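You operate a simulated robot arm through the tools that you are given. There is no shell and no other tool.

Carry out the task below with a simulated robot arm. There is one attempt and no reset: what you move stays moved.

TASK
Pour the clear tank off into the purple jug and refill it to its line with water.
Fine: water from the grey jug; tank and jug go back, cap shut. Set down upright: clear tank, grey jug. Where these are worked on the way, their far stop is far enough and under half their travel is too little: tank cap.

Only the result counts: the job must be done as asked and must still hold three seconds after the hand-in. Knocking over, shifting, dropping, spilling or breaking anything else fails it. Lids that push on must go on centred and level and be pressed home; caps that screw on are set level and turned clockwise until they are tight.

THE ROBOT
A 6-joint arm with a three-finger gripper, fixed in place. Base frame: the origin is on the floor under the middle of its stand, x ahead of it, y to its left, z up. Units: mm, rad, N and s.
It reaches about 1213 mm from its shoulder. Its first joint turns from -2.897 to 2.897 rad. Payload 4.89 kg.
The TCP is the grasp point between the finger pads, 30 mm short of the fingertips. In the tool frame z runs along the fingers and y along their closing line. The gripper opens to 164 mm; its body begins 125 mm behind the TCP.
Orientation is told as [roll, pitch, yaw] about the base's x, y, z axes, in that order, counted from this pose: with the fingers straight down and closing along the base's y, the tool's x points along the base's -x, its y along +y and its z along -z.

THE INTERFACE
- The arm moves only by the tool arm_command. Its argument "commands" is a list of rows, each a list of 7 numbers: the shift along the base's x, y, z in units of 40 mm (1.0 is 40 mm), then the turn, a rotation vector about the base's x, y, z in units of 8 degrees (1.0 is 8 degrees), then the finger opening in m, from 0 to 0.164. In form: [[dx, dy, dz, wx, wy, wz, hand], ...]. A call has 1 to 20 rows; each row shifts and turns the commanded pose from where the row before left it. A call with a number of a shift or a turn outside -1 to 1 is refused whole. Rows are played at 5 a second. More than 50 mm and 0.15 rad between two rows, or a gripper value outside its range, and nothing of the call is played. Where a pose cannot be reached the arm comes as near as it can. A force on the tool above 90 N (or 10 N above the force at the start of the call, whichever is more), or a blocked arm, ends the call early, and 0.2 s more pass. Each finger travels about 108 mm/s and halts on what it meets, pressing with about 42 N; the grip force reading is that of the motor and also rises with nothing between the fingers. The clock runs only during rows and for 0.2 s after the last one: add rows that do not move to give the fingers time. It gives the time, the measured TCP pose, the force on the tool (base axes), the opening and the grip force at its end, in the units of the frame above (readings bear some noise), with the torque about the TCP (base axes, N m) and any sound that the robot's microphone picked up, and new pictures: "show" is both (left out), scene, wrist or none.
- Cameras (640 x 400 px; columns grow to the right, rows downward): "scene" is fixed at [214.9, -512.4, 1507]; the picture's right is [0.80, -0.61, 0.00], its down [-0.17, -0.23, -0.96] and it looks along [0.58, 0.76, -0.29] (base axes); focal length 312 px, centre (320, 200). "wrist" rides on the gripper at [76, -2, -152] in the tool frame; the picture's right is [0.02, 1.00, 0.00], its down [-0.88, 0.02, -0.47] and it looks along [-0.47, 0.01, 0.88] (tool axes); focal length 247 px, centre (320, 200). There is no depth. A picture from a camera that has moved, and an enlarged one, comes with that camera's place and axes in the base frame and with its lens. The place of the scene camera against the robot may be out by one fixed shift of up to 18 mm in any direction.
- move_column(by): moves the trunk up (or, below 0, down) by that many mm; the arm rides with it, the base frame stays. It gives what a move gives, with no picture.
- zoom(camera, box): a new picture of the part [left, top, right, bottom] of that camera's present view, enlarged. The clock stands still meanwhile.
- job_done(): hands the job in; it is judged then, once.

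Places have to be worked out from the pictures, the camera data and where the tool is seen. Open the gripper and draw the arm clear of the work before you hand the job in, unless the task says otherwise.

The tools are called after "Call:" as a command line: name --pt "numbers of a row" for each row, then --argument value for the rest, lists and objects as JSON in quotes. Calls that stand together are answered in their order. arm_command: Moves the arm, as the interface text tells. Its arguments: {"type":"object","properties":{"commands":{"type":"array","items":{"type":"array","items":{"type":"number"}}},"show":{"type":"string","enum":["both","scene","wrist","none"]}},"required":["commands"]} The other tools are called the same way: move_column (by) moves the trunk up or down; zoom (camera, box) takes an enlarged picture of a part of a camera's view; job_done () hands the job in.

At the start:

```text
time: 0.0
eef_pos: [697.2, 121.7, 1396.2]
tool_rot: [0.0, 0.0, 0.0]
contact_force: [0.5, -0.8, 0.4]
moment: [0.01, 0.0, 0.01]
width: 163.7
gripper_force: 0.0
trunk travel left (down, up): [-225.0, 165.0]
```

scene: 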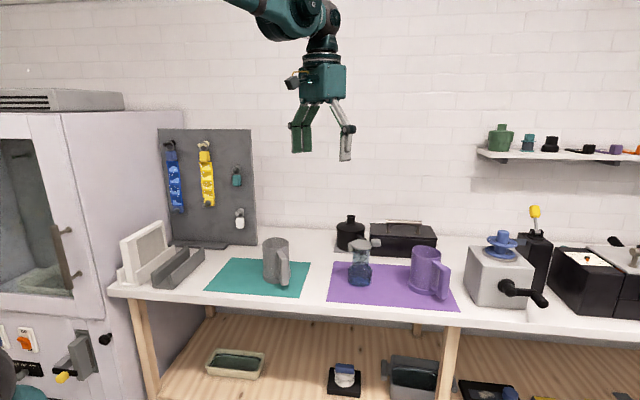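
wrist: 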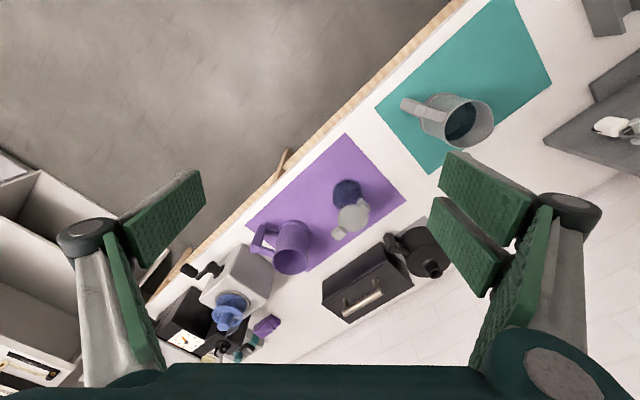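

I'll start by looking closer at the tank, the jugs and the surroundings before moving anything.

Call:
zoom --camera "scene" --box '[320, 220, 460, 310]'

Call:
zoom --camera "scene" --box '[200, 220, 340, 310]'

Call:
zoom --camera "wrist" --box '[240, 130, 440, 290]'

Call:
zoom --camera "wrist" --box '[380, 60, 540, 180]'

```text
4.44 times, centred on (390, 265) of scene
camera zoom: at [214.9, -512.4, 1507.0], right [0.8, -0.61, 0.0], down [-0.17, -0.23, -0.96], along [0.58, 0.76, -0.29], focal length 1386 px, centre (9, -89)
```

zoom: 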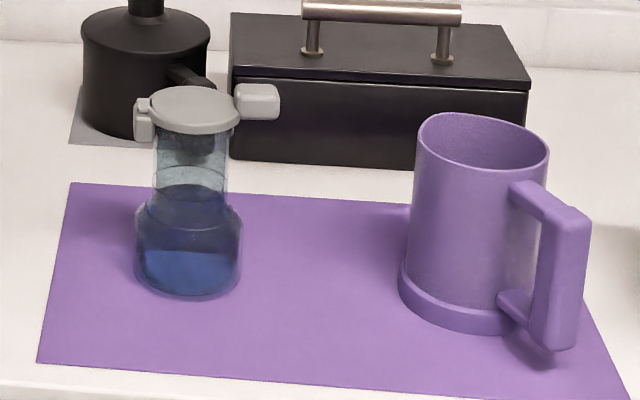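

```text
4.44 times, centred on (270, 265) of scene
camera zoom: at [214.9, -512.4, 1507.0], right [0.8, -0.61, 0.0], down [-0.17, -0.23, -0.96], along [0.58, 0.76, -0.29], focal length 1386 px, centre (542, -89)
```

zoom: 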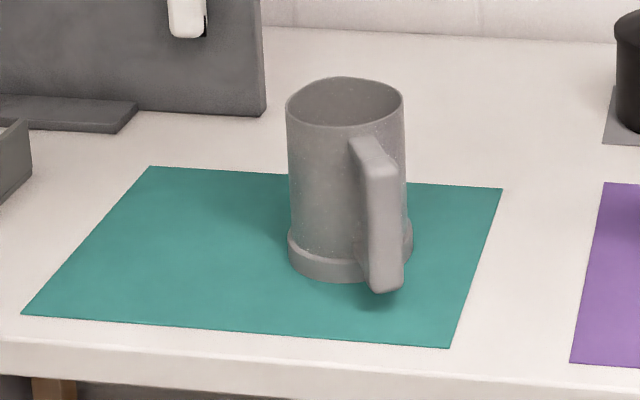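

```text
2.50 times, centred on (340, 210) of wrist
camera zoom: at [620.4, 120.6, 1548.4], right [-0.02, 1.0, 0.0], down [0.88, 0.02, 0.47], along [0.47, 0.01, -0.88], focal length 617 px, centre (270, 175)
```

zoom: 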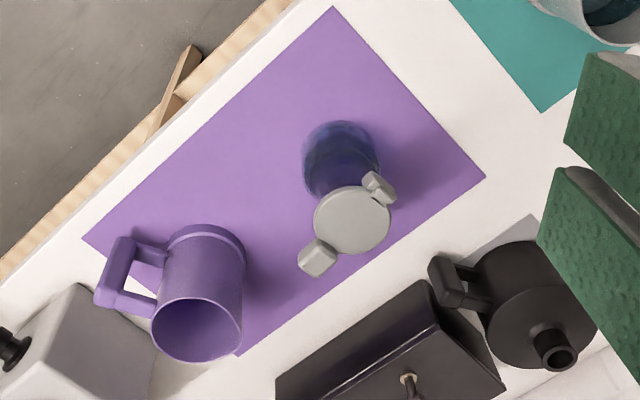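

```text
3.33 times, centred on (460, 120) of wrist
camera zoom: at [620.4, 120.6, 1548.4], right [-0.02, 1.0, 0.0], down [0.88, 0.02, 0.47], along [0.47, 0.01, -0.88], focal length 823 px, centre (-147, 467)
```

zoom: 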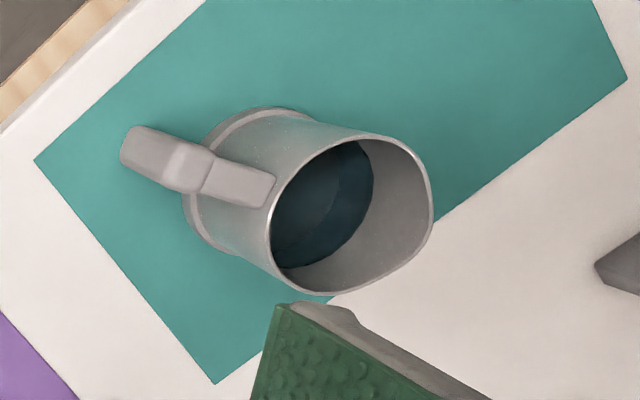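

The tank has a hinged flip cap (hinge on the left, tab on the right) and the grey jug holds water; the table top looks to be at z≈860. For side grips I need the camera on top of the hand, so I'll turn the tool about the vertical while up here and check that the joints allow it.

Call:
arm_command --pt "0 0 0 0 0 1 0.164" --pt "0 0 0 0 0 1 0.164" --pt "0 0 0 0 0 1 0.164" --pt "0 0 0 0 0 1 0.164" --pt "0 0 0 0 0 1 0.164" --pt "0 0 0 0 0 1 0.164" --pt "0 0 0 0 0 1 0.164" --pt "0 0 0 0 0 1 0.164" --pt "0 0 0 0 0 1 0.164" --pt "0 0 0 0 0 1 0.164" --show "both"

```text
time: 2.2
eef_pos: [697.6, 121.2, 1395.2]
tool_rot: [-0.001, 0.001, 1.398]
contact_force: [-0.8, -0.7, 0.5]
moment: [0.02, -0.01, 0.03]
width: 164.0
gripper_force: 0.1
trunk travel left (down, up): [-225.0, 165.0]
camera wrist: at [685.3, 46.8, 1548.0], right [-0.99, 0.15, 0.0], down [0.13, 0.87, 0.47], along [0.07, 0.47, -0.88], focal length 247 px, centre (320, 200)
```

scene: 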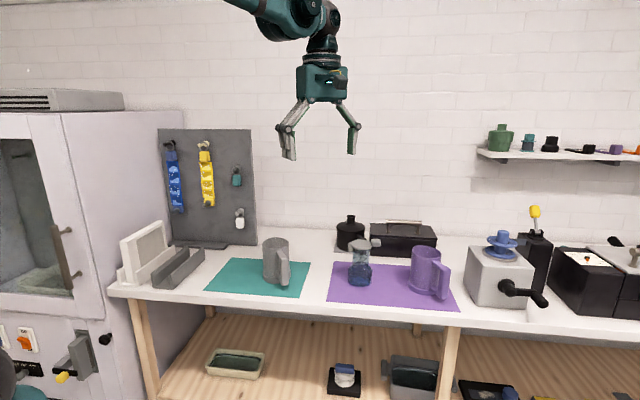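
wrist: 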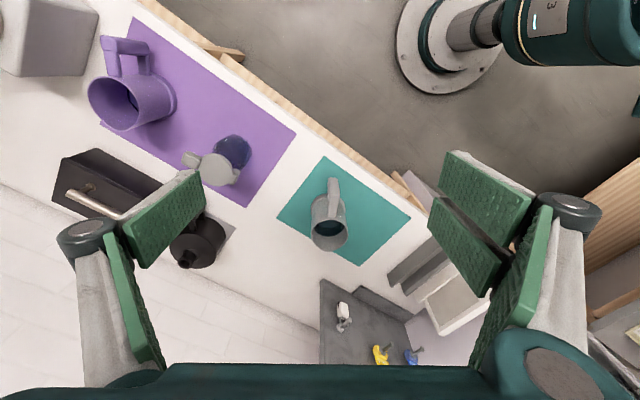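

The turn works. I'll carry on to about 180° so the camera sits on the far side, then tilt.

Call:
arm_command --pt "0 0 0 0 0 1 0.164" --pt "0 0 0 0 0 1 0.164" --pt "0 0 0 0 0 1 0.164" --pt "0 0 0 0 0 1 0.164" --pt "0 0 0 0 0 1 0.164" --pt "0 0 0 0 0 1 0.164" --pt "0 0 0 0 0 1 0.164" --pt "0 0 0 0 0 1 0.164" --pt "0 0 0 0 0 1 0.164" --pt "0 0 0 0 0 1 0.164" --pt "0 0 0 0 0 1 0.164" --pt "0 0 0 0 0 1 0.164" --pt "0 0 0 0 0 0.5 0.164" --show "both"

```text
time: 5.0
eef_pos: [698.5, 120.1, 1396.4]
tool_rot: [-0.001, 0.0, -3.141]
contact_force: [0.0, 0.5, 0.3]
moment: [-0.02, -0.01, -0.01]
width: 164.1
gripper_force: 0.1
trunk travel left (down, up): [-225.0, 165.0]
camera wrist: at [773.4, 124.0, 1548.5], right [0.02, -1.0, 0.0], down [-0.88, -0.02, 0.47], along [-0.47, -0.01, -0.88], focal length 247 px, centre (320, 200)
```

scene: 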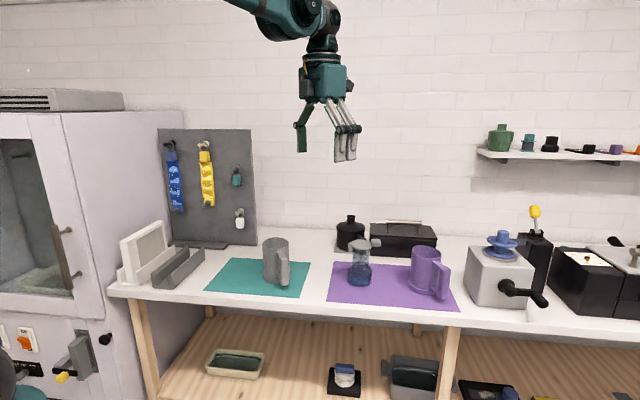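
wrist: 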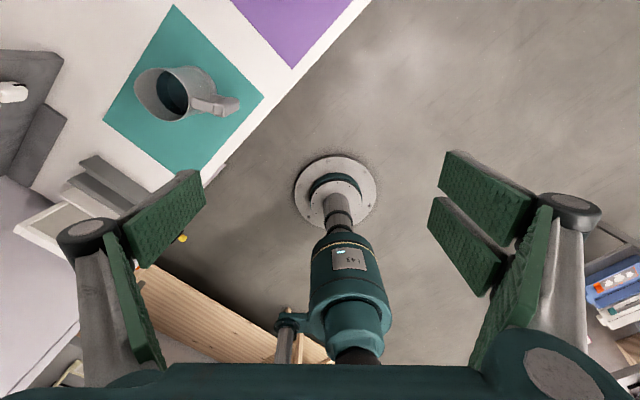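

Now camera is on the far side of the hand with the two-finger side at tool +y. I'll lower the hand and tilt it to horizontal, pointing at the tank from well in front of the table, for a close look.

Call:
arm_command --pt "0 0.06 -0.6 0 -0.9375 0 0.164" --pt "0 0.06 -0.6 0 -0.9375 0 0.164" --pt "0 0.06 -0.6 0 -0.9375 0 0.164" --pt "0 0.06 -0.6 0 -0.9375 0 0.164" --pt "0 0.06 -0.6 0 -0.9375 0 0.164" --pt "0 0.06 -0.6 0 -0.9375 0 0.164" --pt "0 0.06 -0.6 0 -0.9375 0 0.164" --pt "0 0.06 -0.6 0 -0.9375 0 0.164" --pt "0 0.06 -0.6 0 -0.9375 0 0.164" --pt "0 0.06 -0.6 0 -0.9375 0 0.164" --pt "0 0.06 -0.6 0 -0.9375 0 0.164" --pt "0 0.06 -0.6 0 -0.9375 0 0.164" --show "both"

```text
time: 7.6
eef_pos: [727.7, 162.7, 1198.9]
tool_rot: [-0.011, 1.567, 3.132]
contact_force: [-0.5, 0.1, 0.3]
moment: [-0.01, 0.07, -0.01]
width: 163.5
gripper_force: 0.0
out of reach, approached as far as the arm can: row 11, 12
trunk travel left (down, up): [-225.0, 165.0]
camera wrist: at [575.2, 164.8, 1276.7], right [0.0, -1.0, 0.02], down [-0.48, -0.02, -0.88], along [0.88, -0.01, -0.48], focal length 247 px, centre (320, 200)
```

scene: 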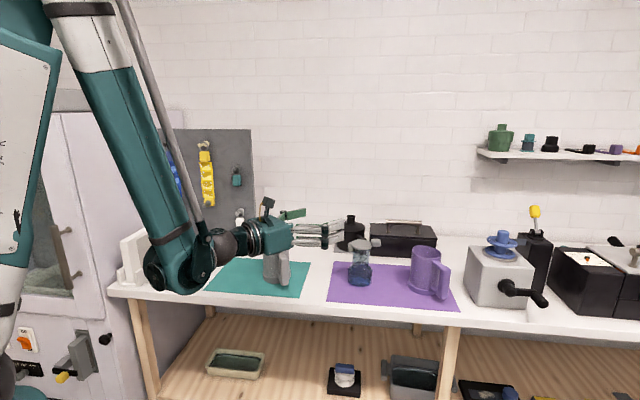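
wrist: 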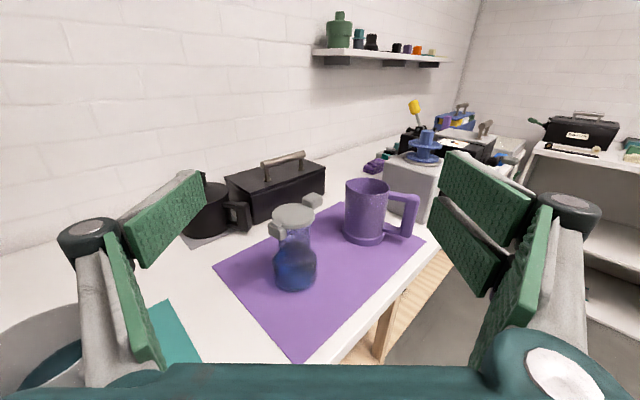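

The arm reached near its fold limit here; the trunk can be lowered for low side-grips. First a closer look at tank and jug from this view.

Call:
zoom --camera "wrist" --box '[240, 185, 340, 300]'

Call:
zoom --camera "wrist" --box '[330, 165, 430, 255]'

```text
3.48 times, centred on (290, 242) of wrist
camera zoom: at [575.2, 164.8, 1276.7], right [0.0, -1.0, 0.02], down [-0.48, -0.02, -0.88], along [0.88, -0.01, -0.48], focal length 859 px, centre (424, 52)
```

zoom: 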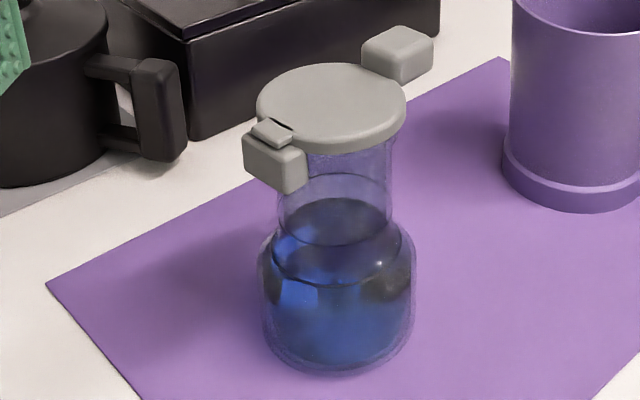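

```text
4.44 times, centred on (380, 210) of wrist
camera zoom: at [575.2, 164.8, 1276.7], right [0.0, -1.0, 0.02], down [-0.48, -0.02, -0.88], along [0.88, -0.01, -0.48], focal length 1098 px, centre (53, 156)
```

zoom: 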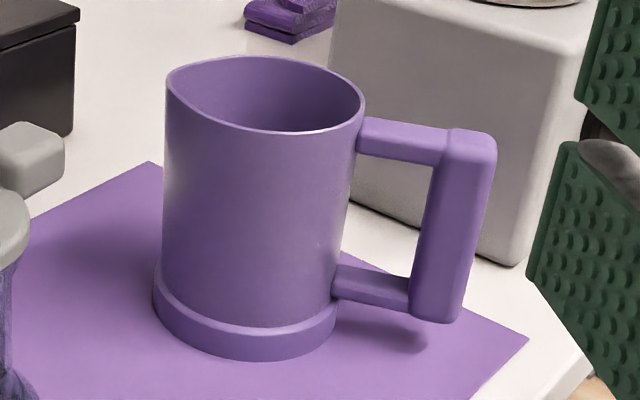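

Triangulating the views: table top is at z≈900, tank axis near (930, 205), cap top near z≈1050, tab pointing about (0.85,-0.53). I'll lower the trunk by 150 to give the arm room at bench height and look at the tank more level.

Call:
move_column --by -150

Call:
arm_command --pt "0 0 0 0 0 0 0.164" --show "both"

```text
time: 9.3
eef_pos: [727.3, 161.8, 1048.7]
tool_rot: [0.047, 1.564, -3.093]
contact_force: [-0.2, -0.6, 0.6]
moment: [0.02, 0.0, 0.0]
width: 163.9
gripper_force: 0.0
trunk travel left (down, up): [-75.0, 315.0]
```

```text
time: 9.8
eef_pos: [726.8, 162.4, 1048.8]
tool_rot: [0.041, 1.566, -3.1]
contact_force: [0.7, 0.4, -1.5]
moment: [-0.01, 0.02, -0.02]
width: 163.9
gripper_force: 0.0
trunk travel left (down, up): [-75.0, 315.0]
camera wrist: at [575.1, 164.5, 1127.0], right [0.0, -1.0, 0.02], down [-0.48, -0.02, -0.88], along [0.88, -0.01, -0.48], focal length 247 px, centre (320, 200)
```

scene: 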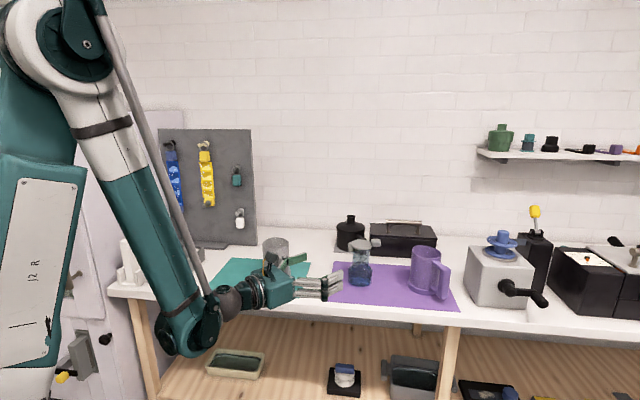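
wrist: 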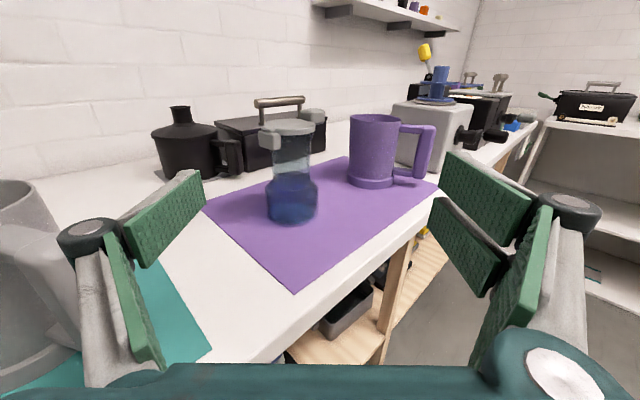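

Good level view. Zooming on the tank to find its fill line and level.

Call:
zoom --camera "wrist" --box '[240, 100, 340, 230]'

Call:
zoom --camera "wrist" --box '[255, 105, 335, 155]'

Call:
zoom --camera "wrist" --box '[340, 100, 450, 195]'

Call:
zoom --camera "scene" --box '[230, 230, 350, 330]'

```text
3.08 times, centred on (290, 165) of wrist
camera zoom: at [575.1, 164.5, 1127.0], right [0.0, -1.0, 0.02], down [-0.48, -0.02, -0.88], along [0.88, -0.01, -0.48], focal length 760 px, centre (412, 308)
```

zoom: 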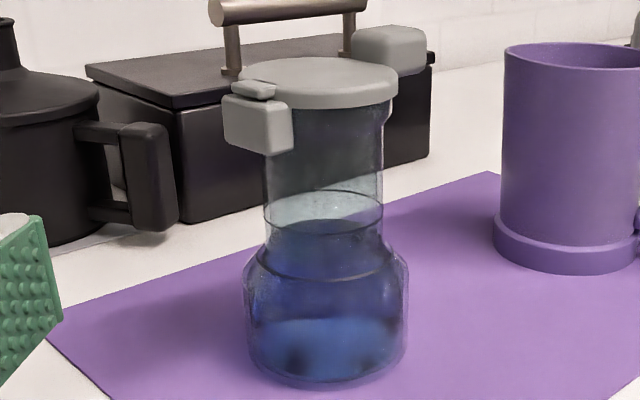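

```text
8.00 times, centred on (295, 130) of wrist
camera zoom: at [575.1, 164.5, 1127.0], right [0.0, -1.0, 0.02], down [-0.48, -0.02, -0.88], along [0.88, -0.01, -0.48], focal length 1976 px, centre (520, 760)
```

zoom: 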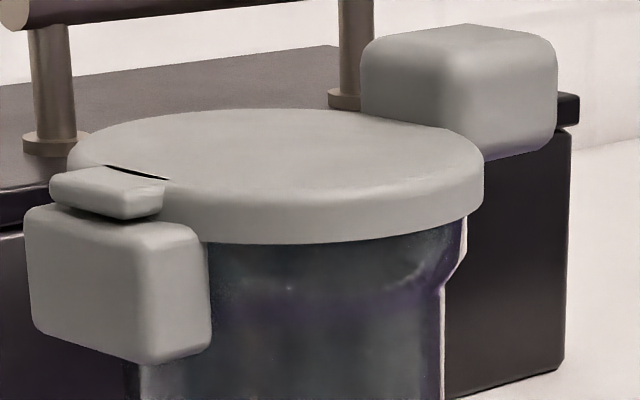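

```text
4.21 times, centred on (395, 148) of wrist
camera zoom: at [575.1, 164.5, 1127.0], right [0.0, -1.0, 0.02], down [-0.48, -0.02, -0.88], along [0.88, -0.01, -0.48], focal length 1040 px, centre (4, 421)
```

zoom: 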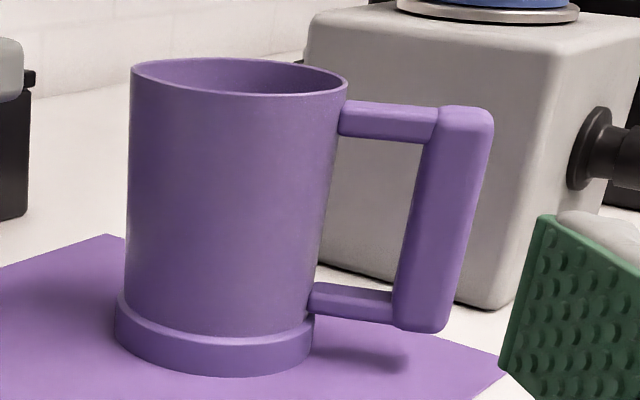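

```text
4.00 times, centred on (290, 280) of scene
camera zoom: at [214.9, -512.4, 1507.0], right [0.8, -0.61, 0.0], down [-0.17, -0.23, -0.96], along [0.58, 0.76, -0.29], focal length 1248 px, centre (440, -120)
```

zoom: 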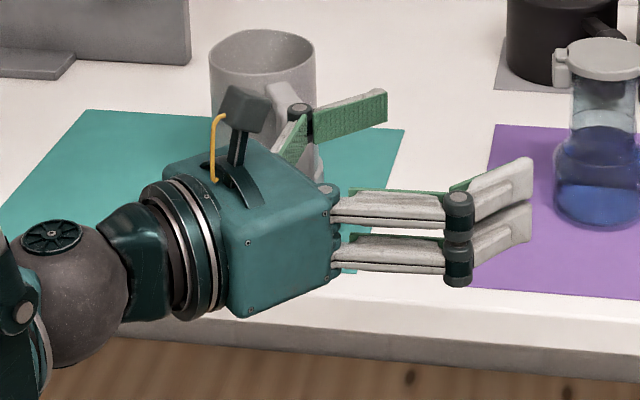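

Call:
zoom --camera "wrist" --box '[262, 150, 326, 190]'

Call:
zoom --camera "wrist" --box '[262, 185, 326, 225]'

Call:
zoom --camera "scene" --box '[340, 232, 390, 292]'

```text
10.00 times, centred on (294, 170) of wrist
camera zoom: at [575.1, 164.5, 1127.0], right [0.0, -1.0, 0.02], down [-0.48, -0.02, -0.88], along [0.88, -0.01, -0.48], focal length 2470 px, centre (580, 500)
```

zoom: 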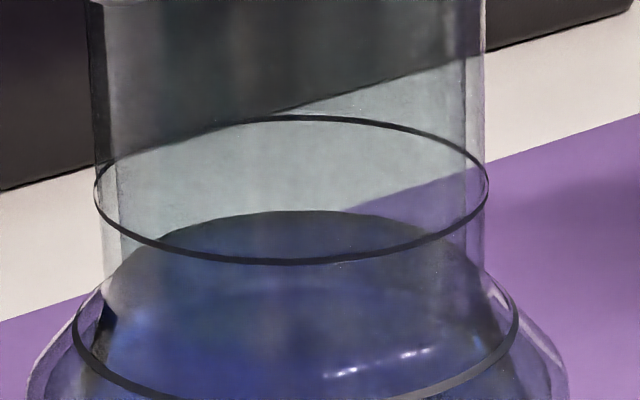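

```text
10.00 times, centred on (294, 205) of wrist
camera zoom: at [575.1, 164.5, 1127.0], right [0.0, -1.0, 0.02], down [-0.48, -0.02, -0.88], along [0.88, -0.01, -0.48], focal length 2470 px, centre (580, 150)
```

zoom: 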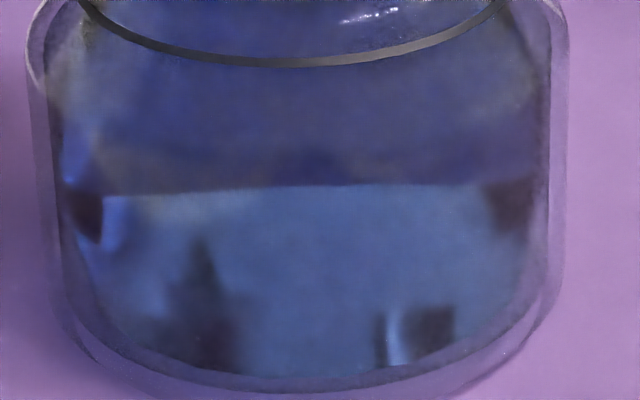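

```text
6.67 times, centred on (365, 262) of scene
camera zoom: at [214.9, -512.4, 1507.0], right [0.8, -0.61, 0.0], down [-0.17, -0.23, -0.96], along [0.58, 0.76, -0.29], focal length 2080 px, centre (20, -213)
```

zoom: 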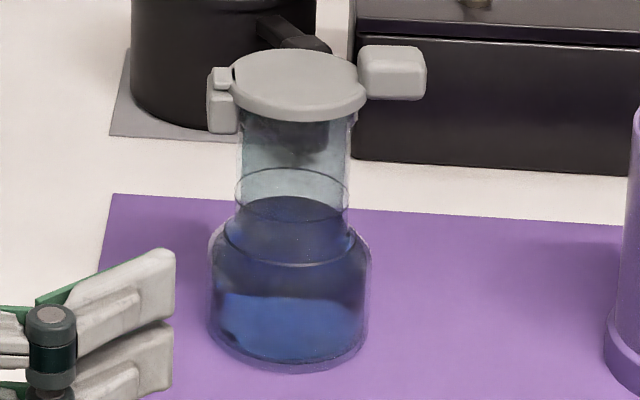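

The tank has a flip cap: hinge block on the near-left, thumb tab on the far-right (centre ≈(977,175), z≈1044–1063), with a dark ring line on the neck. I'll swing round so the fingers point parallel to the hinge line (yaw ≈56°), staying in front of the bench, with fingers part-closed to inspect.

Call:
arm_command --pt "0.62 -0.41 0.05 0 0 0.875 0.08" --pt "0.62 -0.41 0.05 0 0 0.875 0.06" --pt "0.62 -0.41 0.05 0 0 0.875 0.06" --pt "0.62 -0.41 0.05 0 0 0.875 0.06" --pt "0.62 -0.41 0.05 0 0 0.875 0.06" --pt "0.62 -0.41 0.05 0 0 0.875 0.06" --pt "0.62 -0.41 0.05 0 0 0.875 0.06" --pt "0.62 -0.41 0.05 0 0 0.875 0.06" --pt "0 0 0 0 0 0 0.06" --show "both"

```text
time: 11.8
eef_pos: [926.1, 31.4, 1065.6]
tool_rot: [0.084, 1.567, -2.079]
contact_force: [-0.3, 0.5, 0.3]
moment: [-0.04, 0.0, -0.07]
width: 60.1
gripper_force: 0.1
trunk travel left (down, up): [-75.0, 315.0]
camera wrist: at [839.3, -93.3, 1143.4], right [0.83, -0.56, 0.02], down [-0.25, -0.41, -0.88], along [0.5, 0.72, -0.48], focal length 247 px, centre (320, 200)
```

scene: 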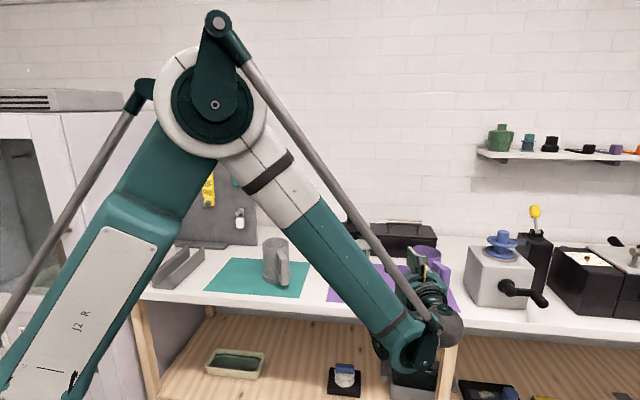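
wrist: 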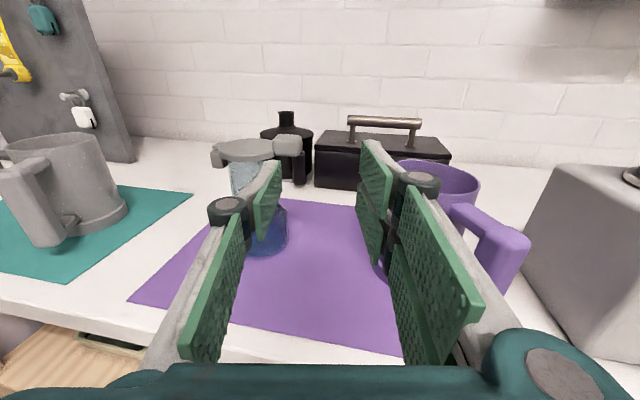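

Call:
zoom --camera "wrist" --box '[195, 120, 315, 260]'

Call:
zoom --camera "wrist" --box '[350, 130, 540, 300]'

Call:
zoom --camera "wrist" --box '[0, 120, 200, 260]'

```text
2.86 times, centred on (255, 190) of wrist
camera zoom: at [839.3, -93.3, 1143.4], right [0.83, -0.56, 0.02], down [-0.25, -0.41, -0.88], along [0.5, 0.72, -0.48], focal length 706 px, centre (506, 229)
```

zoom: 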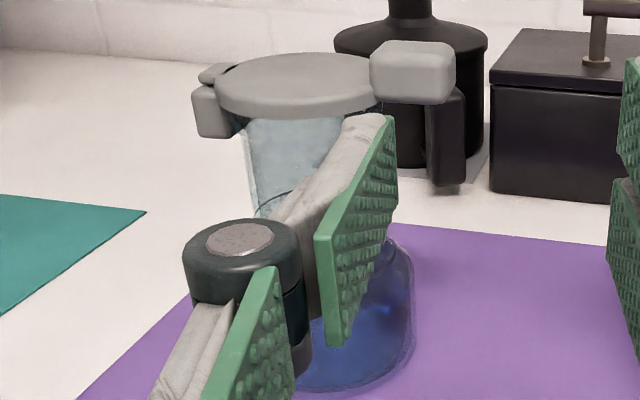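

```text
2.35 times, centred on (445, 215) of wrist
camera zoom: at [839.3, -93.3, 1143.4], right [0.83, -0.56, 0.02], down [-0.25, -0.41, -0.88], along [0.5, 0.72, -0.48], focal length 581 px, centre (26, 165)
```

zoom: 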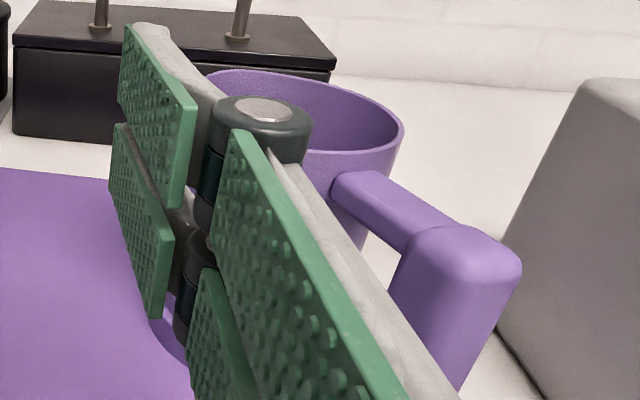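

```text
2.86 times, centred on (100, 190) of wrist
camera zoom: at [839.3, -93.3, 1143.4], right [0.83, -0.56, 0.02], down [-0.25, -0.41, -0.88], along [0.5, 0.72, -0.48], focal length 706 px, centre (949, 229)
```

zoom: 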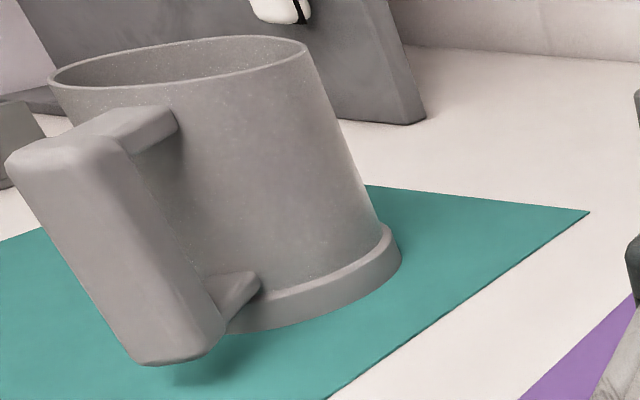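

This view gives: tank axis ≈(933.5,205.5), cap top z≈1050, tab 32–69 mm out along (0.83,-0.56), z≈1046–1062; purple jug axis ≈(1101,47), rim z≈1032. I'll drop the hand to z≈1018 and slide forward so the single left finger passes beside the neck, under the tab.

Call:
arm_command --pt "0 0 -0.6 0 0 0 0.06" --pt "0 0 -0.6 0 0 0 0.06" --pt "0.4 0.59 0 0 0 0 0.06" --pt "0.4 0.59 0 0 0 0 0.06" --pt "0.4 0.59 0 0 0 0 0.06" --show "both"

```text
time: 12.9
eef_pos: [974.9, 100.9, 1016.8]
tool_rot: [0.04, 1.566, -2.128]
contact_force: [-0.4, -0.4, 0.3]
moment: [-0.06, 0.01, 0.02]
width: 60.0
gripper_force: 0.0
trunk travel left (down, up): [-75.0, 315.0]
camera wrist: at [887.8, -22.8, 1095.2], right [0.83, -0.56, 0.02], down [-0.25, -0.41, -0.88], along [0.5, 0.72, -0.48], focal length 247 px, centre (320, 200)
```

scene: 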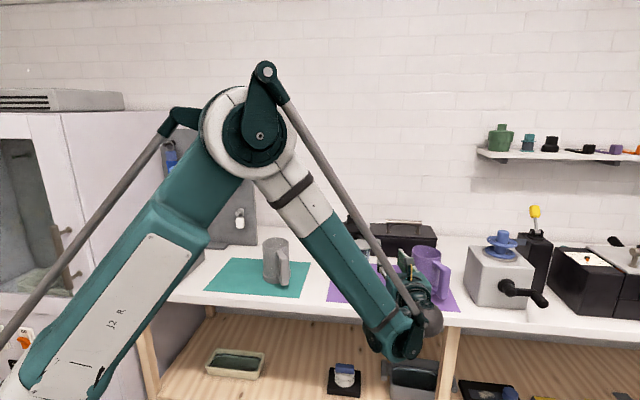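
wrist: 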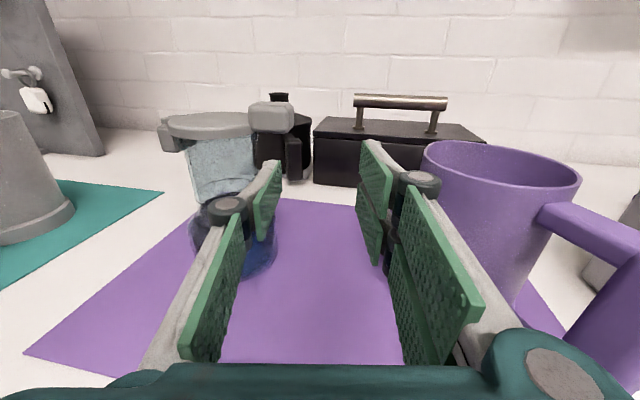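

The finger is aligned just right of the neck and below the tab, no contact. Sliding the last ~50 mm forward so the fingertip is under the tab.

Call:
arm_command --pt "0.35 0.54 0 0 0 0 0.06" --pt "0.35 0.54 0 0 0 0 0.06" --pt "0 0 0 0 0 0 0.06" --show "both"

Call:
zoom --camera "wrist" --box '[140, 60, 340, 240]'

```text
time: 13.8
eef_pos: [1001.9, 144.8, 1017.3]
tool_rot: [0.037, 1.565, -2.129]
contact_force: [-0.4, -0.3, 0.6]
moment: [-0.01, 0.01, 0.02]
width: 60.2
gripper_force: 0.1
trunk travel left (down, up): [-75.0, 315.0]
camera wrist: at [915.2, 21.2, 1095.2], right [0.83, -0.56, 0.02], down [-0.25, -0.41, -0.88], along [0.5, 0.72, -0.48], focal length 247 px, centre (320, 200)
```

scene: 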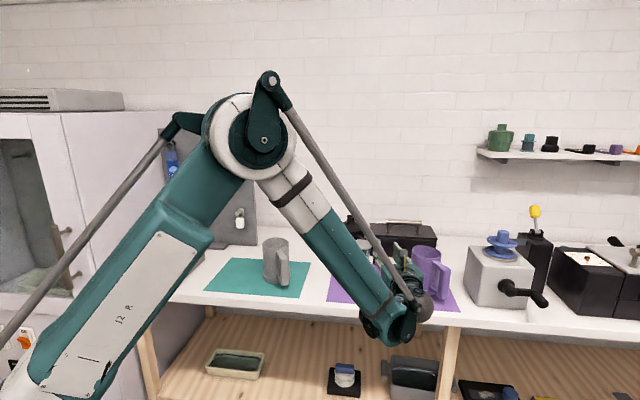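
wrist: 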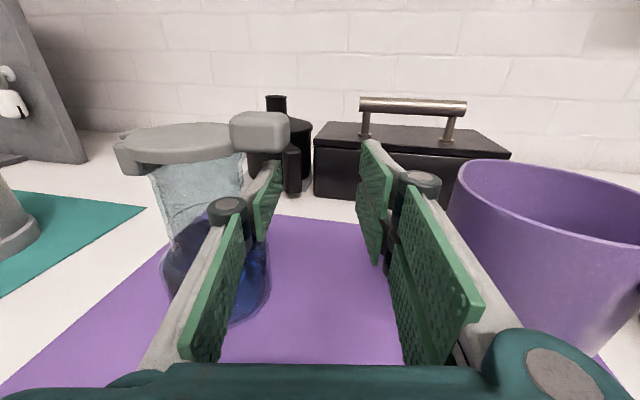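

```text
2.22 times, centred on (240, 150) of wrist
camera zoom: at [915.2, 21.2, 1095.2], right [0.83, -0.56, 0.02], down [-0.25, -0.41, -0.88], along [0.5, 0.72, -0.48], focal length 549 px, centre (498, 311)
```

zoom: 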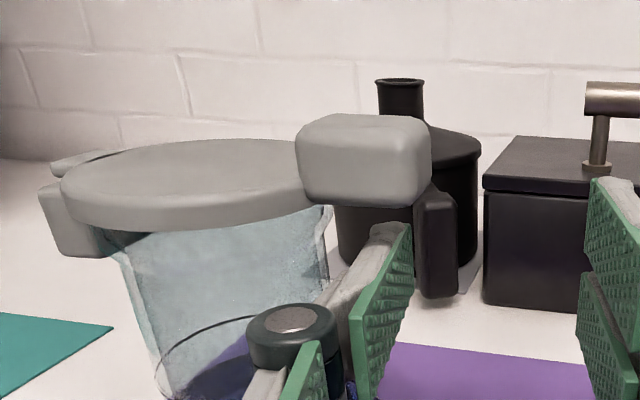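

Fingertip is under the tab with ~15 mm clearance, no contact. I'll raise slowly in small steps and watch the force and the tank.

Call:
arm_command --pt "0 0 0.2 0 0 0 0.06" --pt "0 0 0.2 0 0 0 0.06" --pt "0 0 0.2 0 0 0 0.06" --show "wrist"

```text
time: 14.6
eef_pos: [1001.0, 144.7, 1041.3]
tool_rot: [0.007, 1.567, -2.157]
contact_force: [0.7, 2.0, -0.4]
moment: [0.03, -0.01, 0.02]
width: 60.4
gripper_force: 0.6
trunk travel left (down, up): [-75.0, 315.0]
camera wrist: at [915.5, 20.6, 1118.8], right [0.83, -0.56, 0.02], down [-0.25, -0.41, -0.88], along [0.5, 0.72, -0.48], focal length 247 px, centre (320, 200)
```

wrist: 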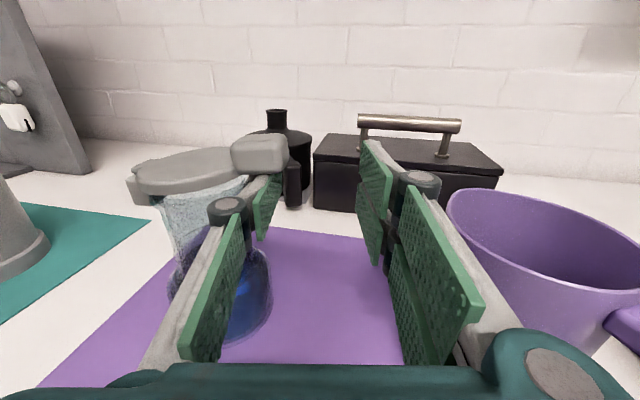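

Call:
zoom --camera "wrist" --box '[110, 110, 310, 290]'

```text
2.22 times, centred on (210, 200) of wrist
camera zoom: at [915.5, 20.6, 1118.8], right [0.83, -0.56, 0.02], down [-0.25, -0.41, -0.88], along [0.5, 0.72, -0.48], focal length 549 px, centre (564, 200)
```

zoom: 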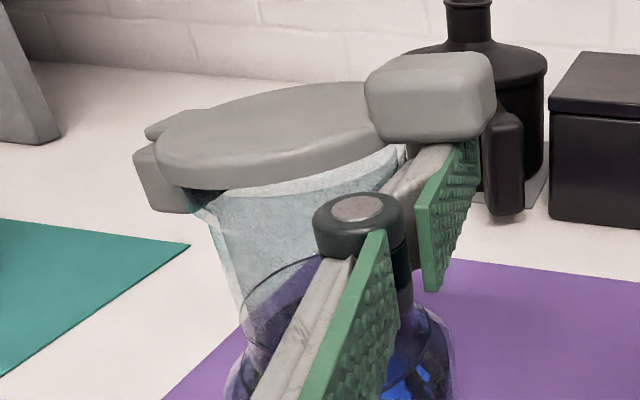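

The cap is lifting cleanly off the mouth with only ~2 N, tank staying put. I'll follow the arc about the hinge, up and to the left.

Call:
arm_command --pt "-0.042 0.028 0.238 0 0 0 0.06" --pt "-0.042 0.028 0.238 0 0 0 0.06" --pt "-0.073 0.049 0.188 0 0 0 0.06" --pt "-0.073 0.049 0.188 0 0 0 0.06" --pt "-0.135 0.091 0.213 0 0 0 0.06" --pt "-0.135 0.091 0.213 0 0 0 0.06" --show "both"

Call:
zoom --camera "wrist" --box '[110, 90, 310, 290]'

```text
time: 15.9
eef_pos: [981.7, 158.2, 1091.0]
tool_rot: [-0.027, 1.566, -2.194]
contact_force: [1.2, 0.4, 0.3]
moment: [0.07, -0.02, 0.03]
width: 59.7
gripper_force: 0.0
trunk travel left (down, up): [-75.0, 315.0]
camera wrist: at [895.0, 33.7, 1169.8], right [0.83, -0.56, 0.02], down [-0.25, -0.41, -0.88], along [0.5, 0.72, -0.48], focal length 247 px, centre (320, 200)
```

scene: 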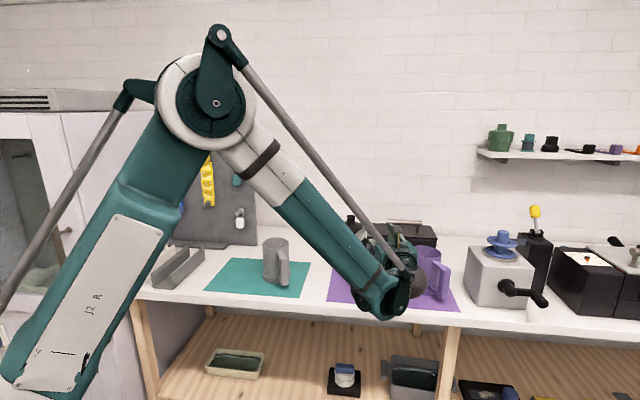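
wrist: 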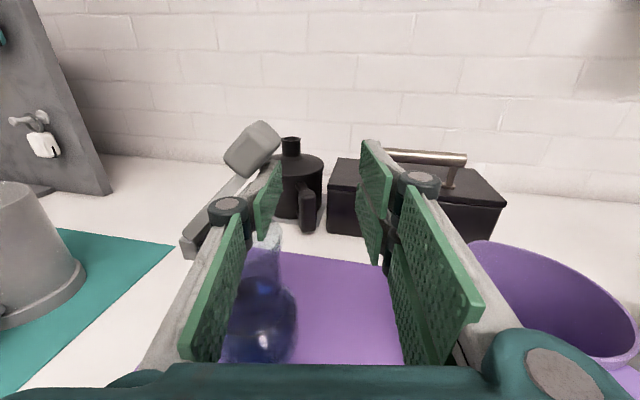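

```text
2.00 times, centred on (210, 190) of wrist
camera zoom: at [895.0, 33.7, 1169.8], right [0.83, -0.56, 0.02], down [-0.25, -0.41, -0.88], along [0.5, 0.72, -0.48], focal length 494 px, centre (540, 220)
```

zoom: 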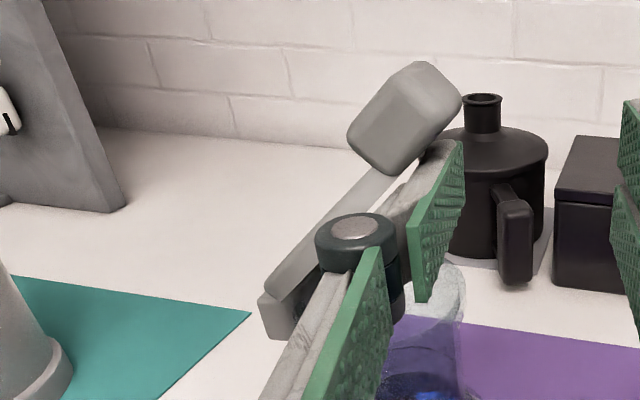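

Cap is about 45° open. Continuing along the arc towards 75°.

Call:
arm_command --pt "-0.171 0.1155 0.1625 0 0 0 0.06" --pt "-0.171 0.1155 0.1625 0 0 0 0.06" --pt "-0.2075 0.14 0.1 0 0 0 0.06" --pt "-0.2075 0.14 0.1 0 0 0 0.06" --show "both"

Call:
zoom --camera "wrist" --box '[110, 90, 310, 290]'

```text
time: 16.9
eef_pos: [952.9, 178.0, 1113.8]
tool_rot: [-0.015, 1.564, -2.181]
contact_force: [0.9, -0.6, -0.4]
moment: [0.1, -0.01, 0.09]
width: 60.0
gripper_force: 0.0
trunk travel left (down, up): [-75.0, 315.0]
camera wrist: at [864.9, 54.5, 1190.5], right [0.83, -0.56, 0.02], down [-0.25, -0.41, -0.88], along [0.5, 0.72, -0.48], focal length 247 px, centre (320, 200)
```

scene: 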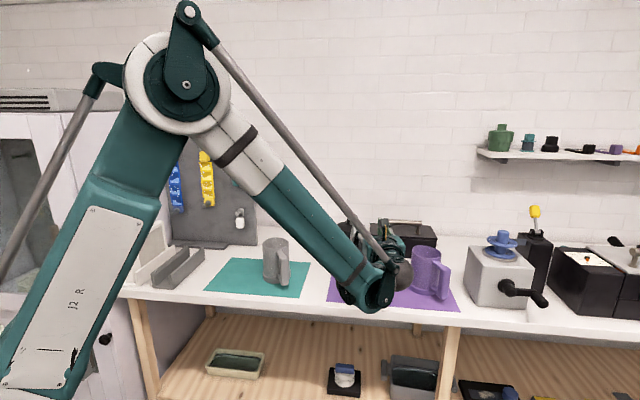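
wrist: 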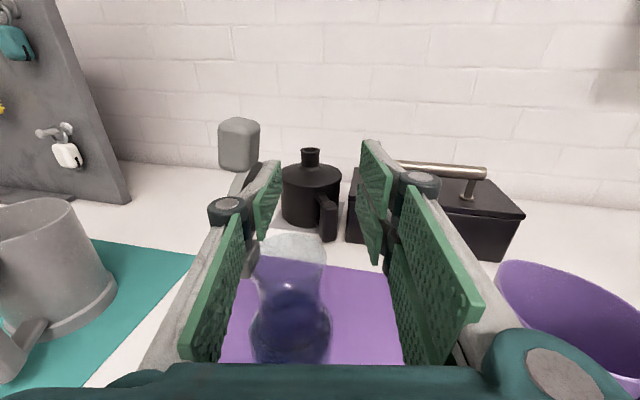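

```text
2.00 times, centred on (210, 190) of wrist
camera zoom: at [864.9, 54.5, 1190.5], right [0.83, -0.56, 0.02], down [-0.25, -0.41, -0.88], along [0.5, 0.72, -0.48], focal length 494 px, centre (540, 220)
```

zoom: 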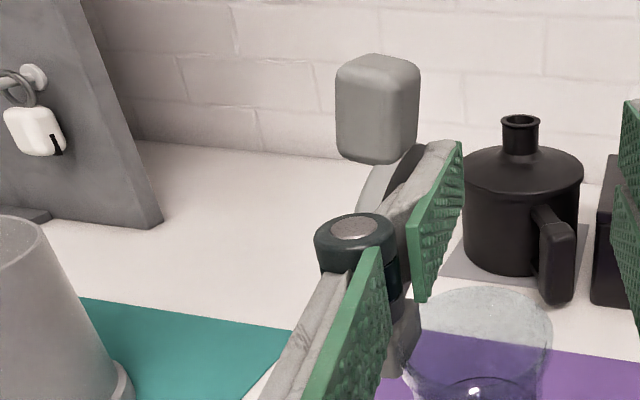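

Cap is near 80°, tank unmoved. Pushing it on past vertical.

Call:
arm_command --pt "-0.218 0.147 0.04 0 0 0 0.06" --pt "-0.218 0.147 0.0 0 0 0 0.06" --pt "-0.218 0.147 -0.03 0 0 0 0.06" --pt "-0.218 0.147 -0.06 0 0 0 0.06" --show "both"

Call:
zoom --camera "wrist" --box '[110, 90, 350, 330]'

```text
time: 17.9
eef_pos: [917.5, 202.5, 1112.3]
tool_rot: [-0.013, 1.566, -2.18]
contact_force: [1.7, -1.2, 1.7]
moment: [0.09, 0.02, -0.03]
width: 59.5
gripper_force: 0.0
trunk travel left (down, up): [-75.0, 315.0]
camera wrist: at [830.5, 78.2, 1189.2], right [0.83, -0.56, 0.02], down [-0.25, -0.41, -0.88], along [0.5, 0.72, -0.48], focal length 247 px, centre (320, 200)
```

scene: 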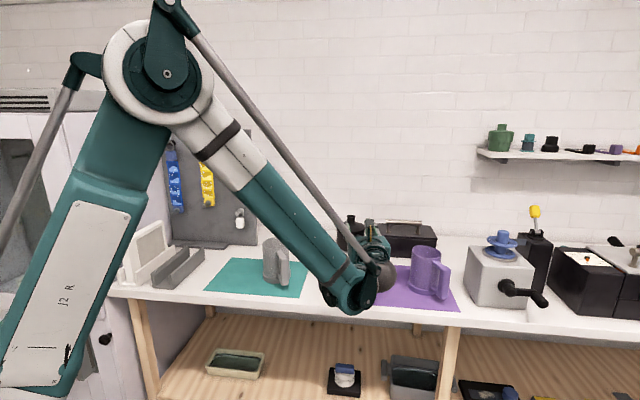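
wrist: 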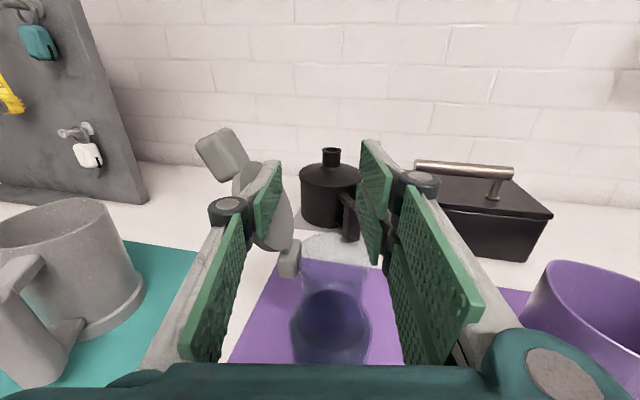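

```text
1.67 times, centred on (230, 210) of wrist
camera zoom: at [830.5, 78.2, 1189.2], right [0.83, -0.56, 0.02], down [-0.25, -0.41, -0.88], along [0.5, 0.72, -0.48], focal length 412 px, centre (470, 183)
```

zoom: 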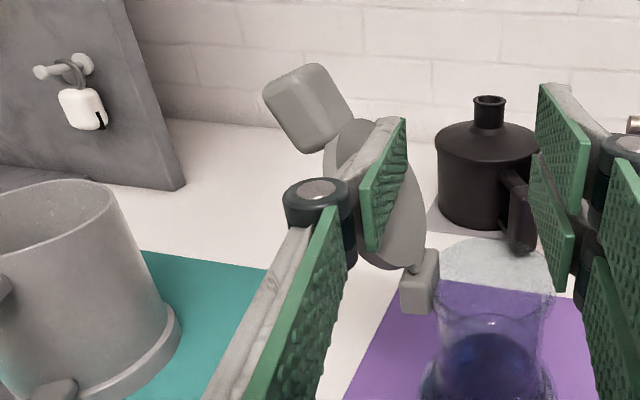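

The cap is now well past vertical (~110°+) and leaning left, tank still in place. I'll ease the finger off it and withdraw straight back to look.

Call:
arm_command --pt "0.15 -0.1 0 0 0 0 0.06" --pt "-0.28 -0.42 0 0 0 0 0.06" --pt "-0.42 -0.62 0.1 0 0 0 0.06" --pt "-0.42 -0.62 0.1 0 0 0 0.06" --pt "-0.42 -0.62 0.1 0 0 0 0.06" --pt "-0.42 -0.62 0.1 0 0 0 0.06" --show "both"

Call:
zoom --camera "wrist" --box '[200, 90, 400, 300]'

```text
time: 19.4
eef_pos: [845.3, 83.2, 1126.7]
tool_rot: [0.025, 1.565, -2.141]
contact_force: [0.8, 0.8, 0.2]
moment: [0.1, -0.03, 0.03]
width: 60.0
gripper_force: 0.1
trunk travel left (down, up): [-75.0, 315.0]
camera wrist: at [757.4, -40.4, 1204.6], right [0.83, -0.56, 0.02], down [-0.25, -0.41, -0.88], along [0.5, 0.72, -0.48], focal length 247 px, centre (320, 200)
```

scene: 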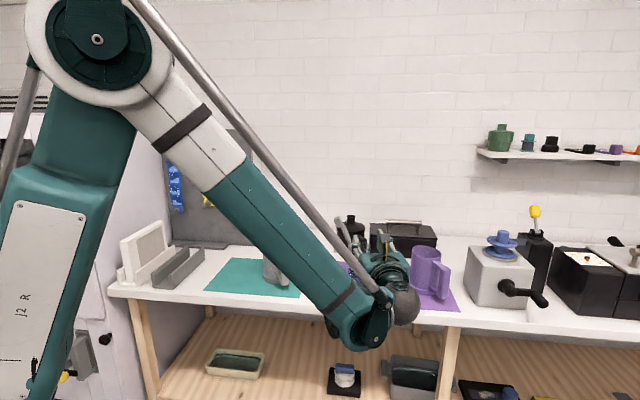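
wrist: 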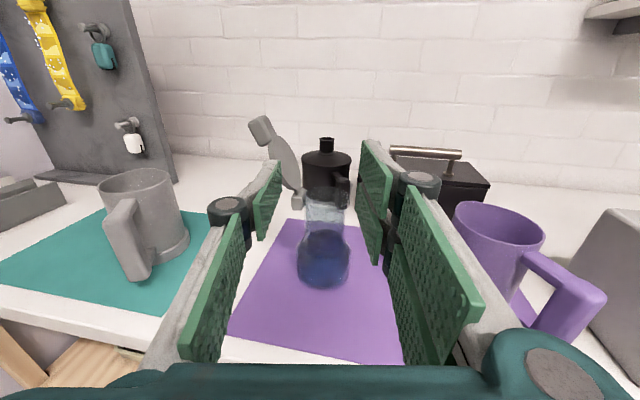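

```text
1.90 times, centred on (300, 195) of wrist
camera zoom: at [757.4, -40.4, 1204.6], right [0.83, -0.56, 0.02], down [-0.25, -0.41, -0.88], along [0.5, 0.72, -0.48], focal length 470 px, centre (358, 210)
```

zoom: 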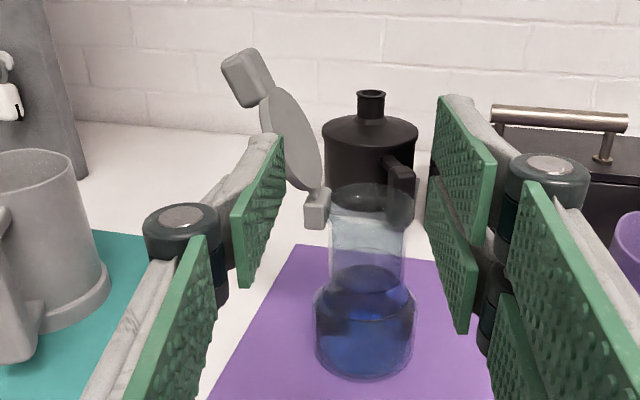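

The cap stays open by itself and the tank stands upright. Zooming to read the tank's lines and shape.

Call:
zoom --camera "wrist" --box '[285, 180, 365, 295]'

Call:
zoom --camera "wrist" --box '[295, 185, 359, 245]'

```text
3.48 times, centred on (325, 238) of wrist
camera zoom: at [757.4, -40.4, 1204.6], right [0.83, -0.56, 0.02], down [-0.25, -0.41, -0.88], along [0.5, 0.72, -0.48], focal length 859 px, centre (303, 70)
```

zoom: 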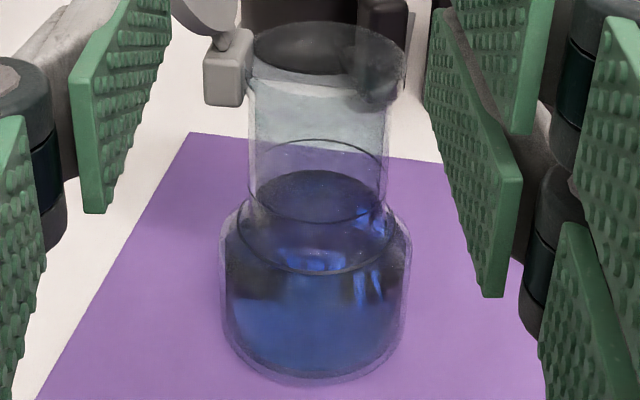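

```text
6.67 times, centred on (327, 215) of wrist
camera zoom: at [757.4, -40.4, 1204.6], right [0.83, -0.56, 0.02], down [-0.25, -0.41, -0.88], along [0.5, 0.72, -0.48], focal length 1646 px, centre (273, 100)
```

zoom: 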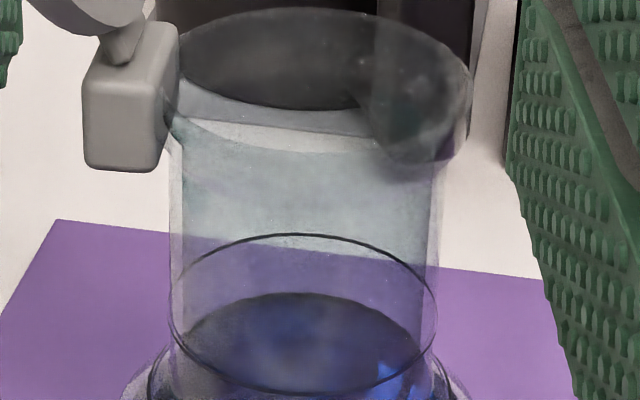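

Cap holds at ~110–115° by itself. Tank profile: base z≈902, body radius ≈43 up to z≈953, neck radius ≈31, ring line at z≈986, mouth z≈1045. I'll open the hand, pitch it 10° down and move to a low pre-grasp in front of the tank to hold its body.

Call:
arm_command --pt "0.14 0.1 -0.8 -0.52 0.35 0 0.13" --pt "0.14 0.1 -0.8 -0.52 0.35 0 0.13" --pt "0 0 -0.8 0 0 0 0.13" --pt "0 0 -0.8 0 0 0 0.13" --pt "0 0 -0.8 0 0 0 0.13" --pt "0 0 0 0 0 0 0.13" --show "both"

```text
time: 20.8
eef_pos: [856.1, 89.8, 966.5]
tool_rot: [0.004, 1.391, -2.16]
contact_force: [0.8, 0.3, 0.1]
moment: [-0.04, 0.02, -0.05]
width: 129.9
gripper_force: 0.1
trunk travel left (down, up): [-75.0, 315.0]
camera wrist: at [777.7, -21.3, 1070.2], right [0.83, -0.56, 0.02], down [-0.33, -0.53, -0.78], along [0.45, 0.64, -0.62], focal length 247 px, centre (320, 200)
```

scene: 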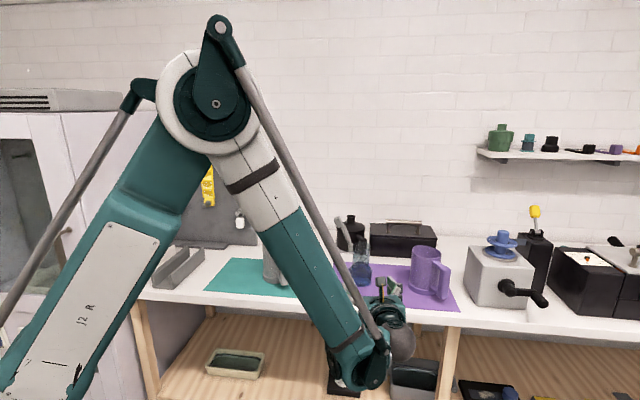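
wrist: 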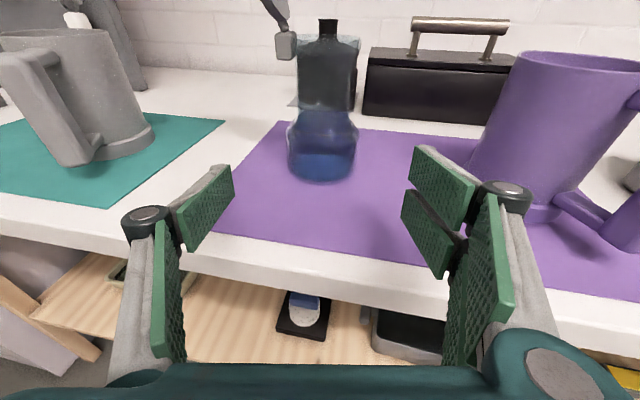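

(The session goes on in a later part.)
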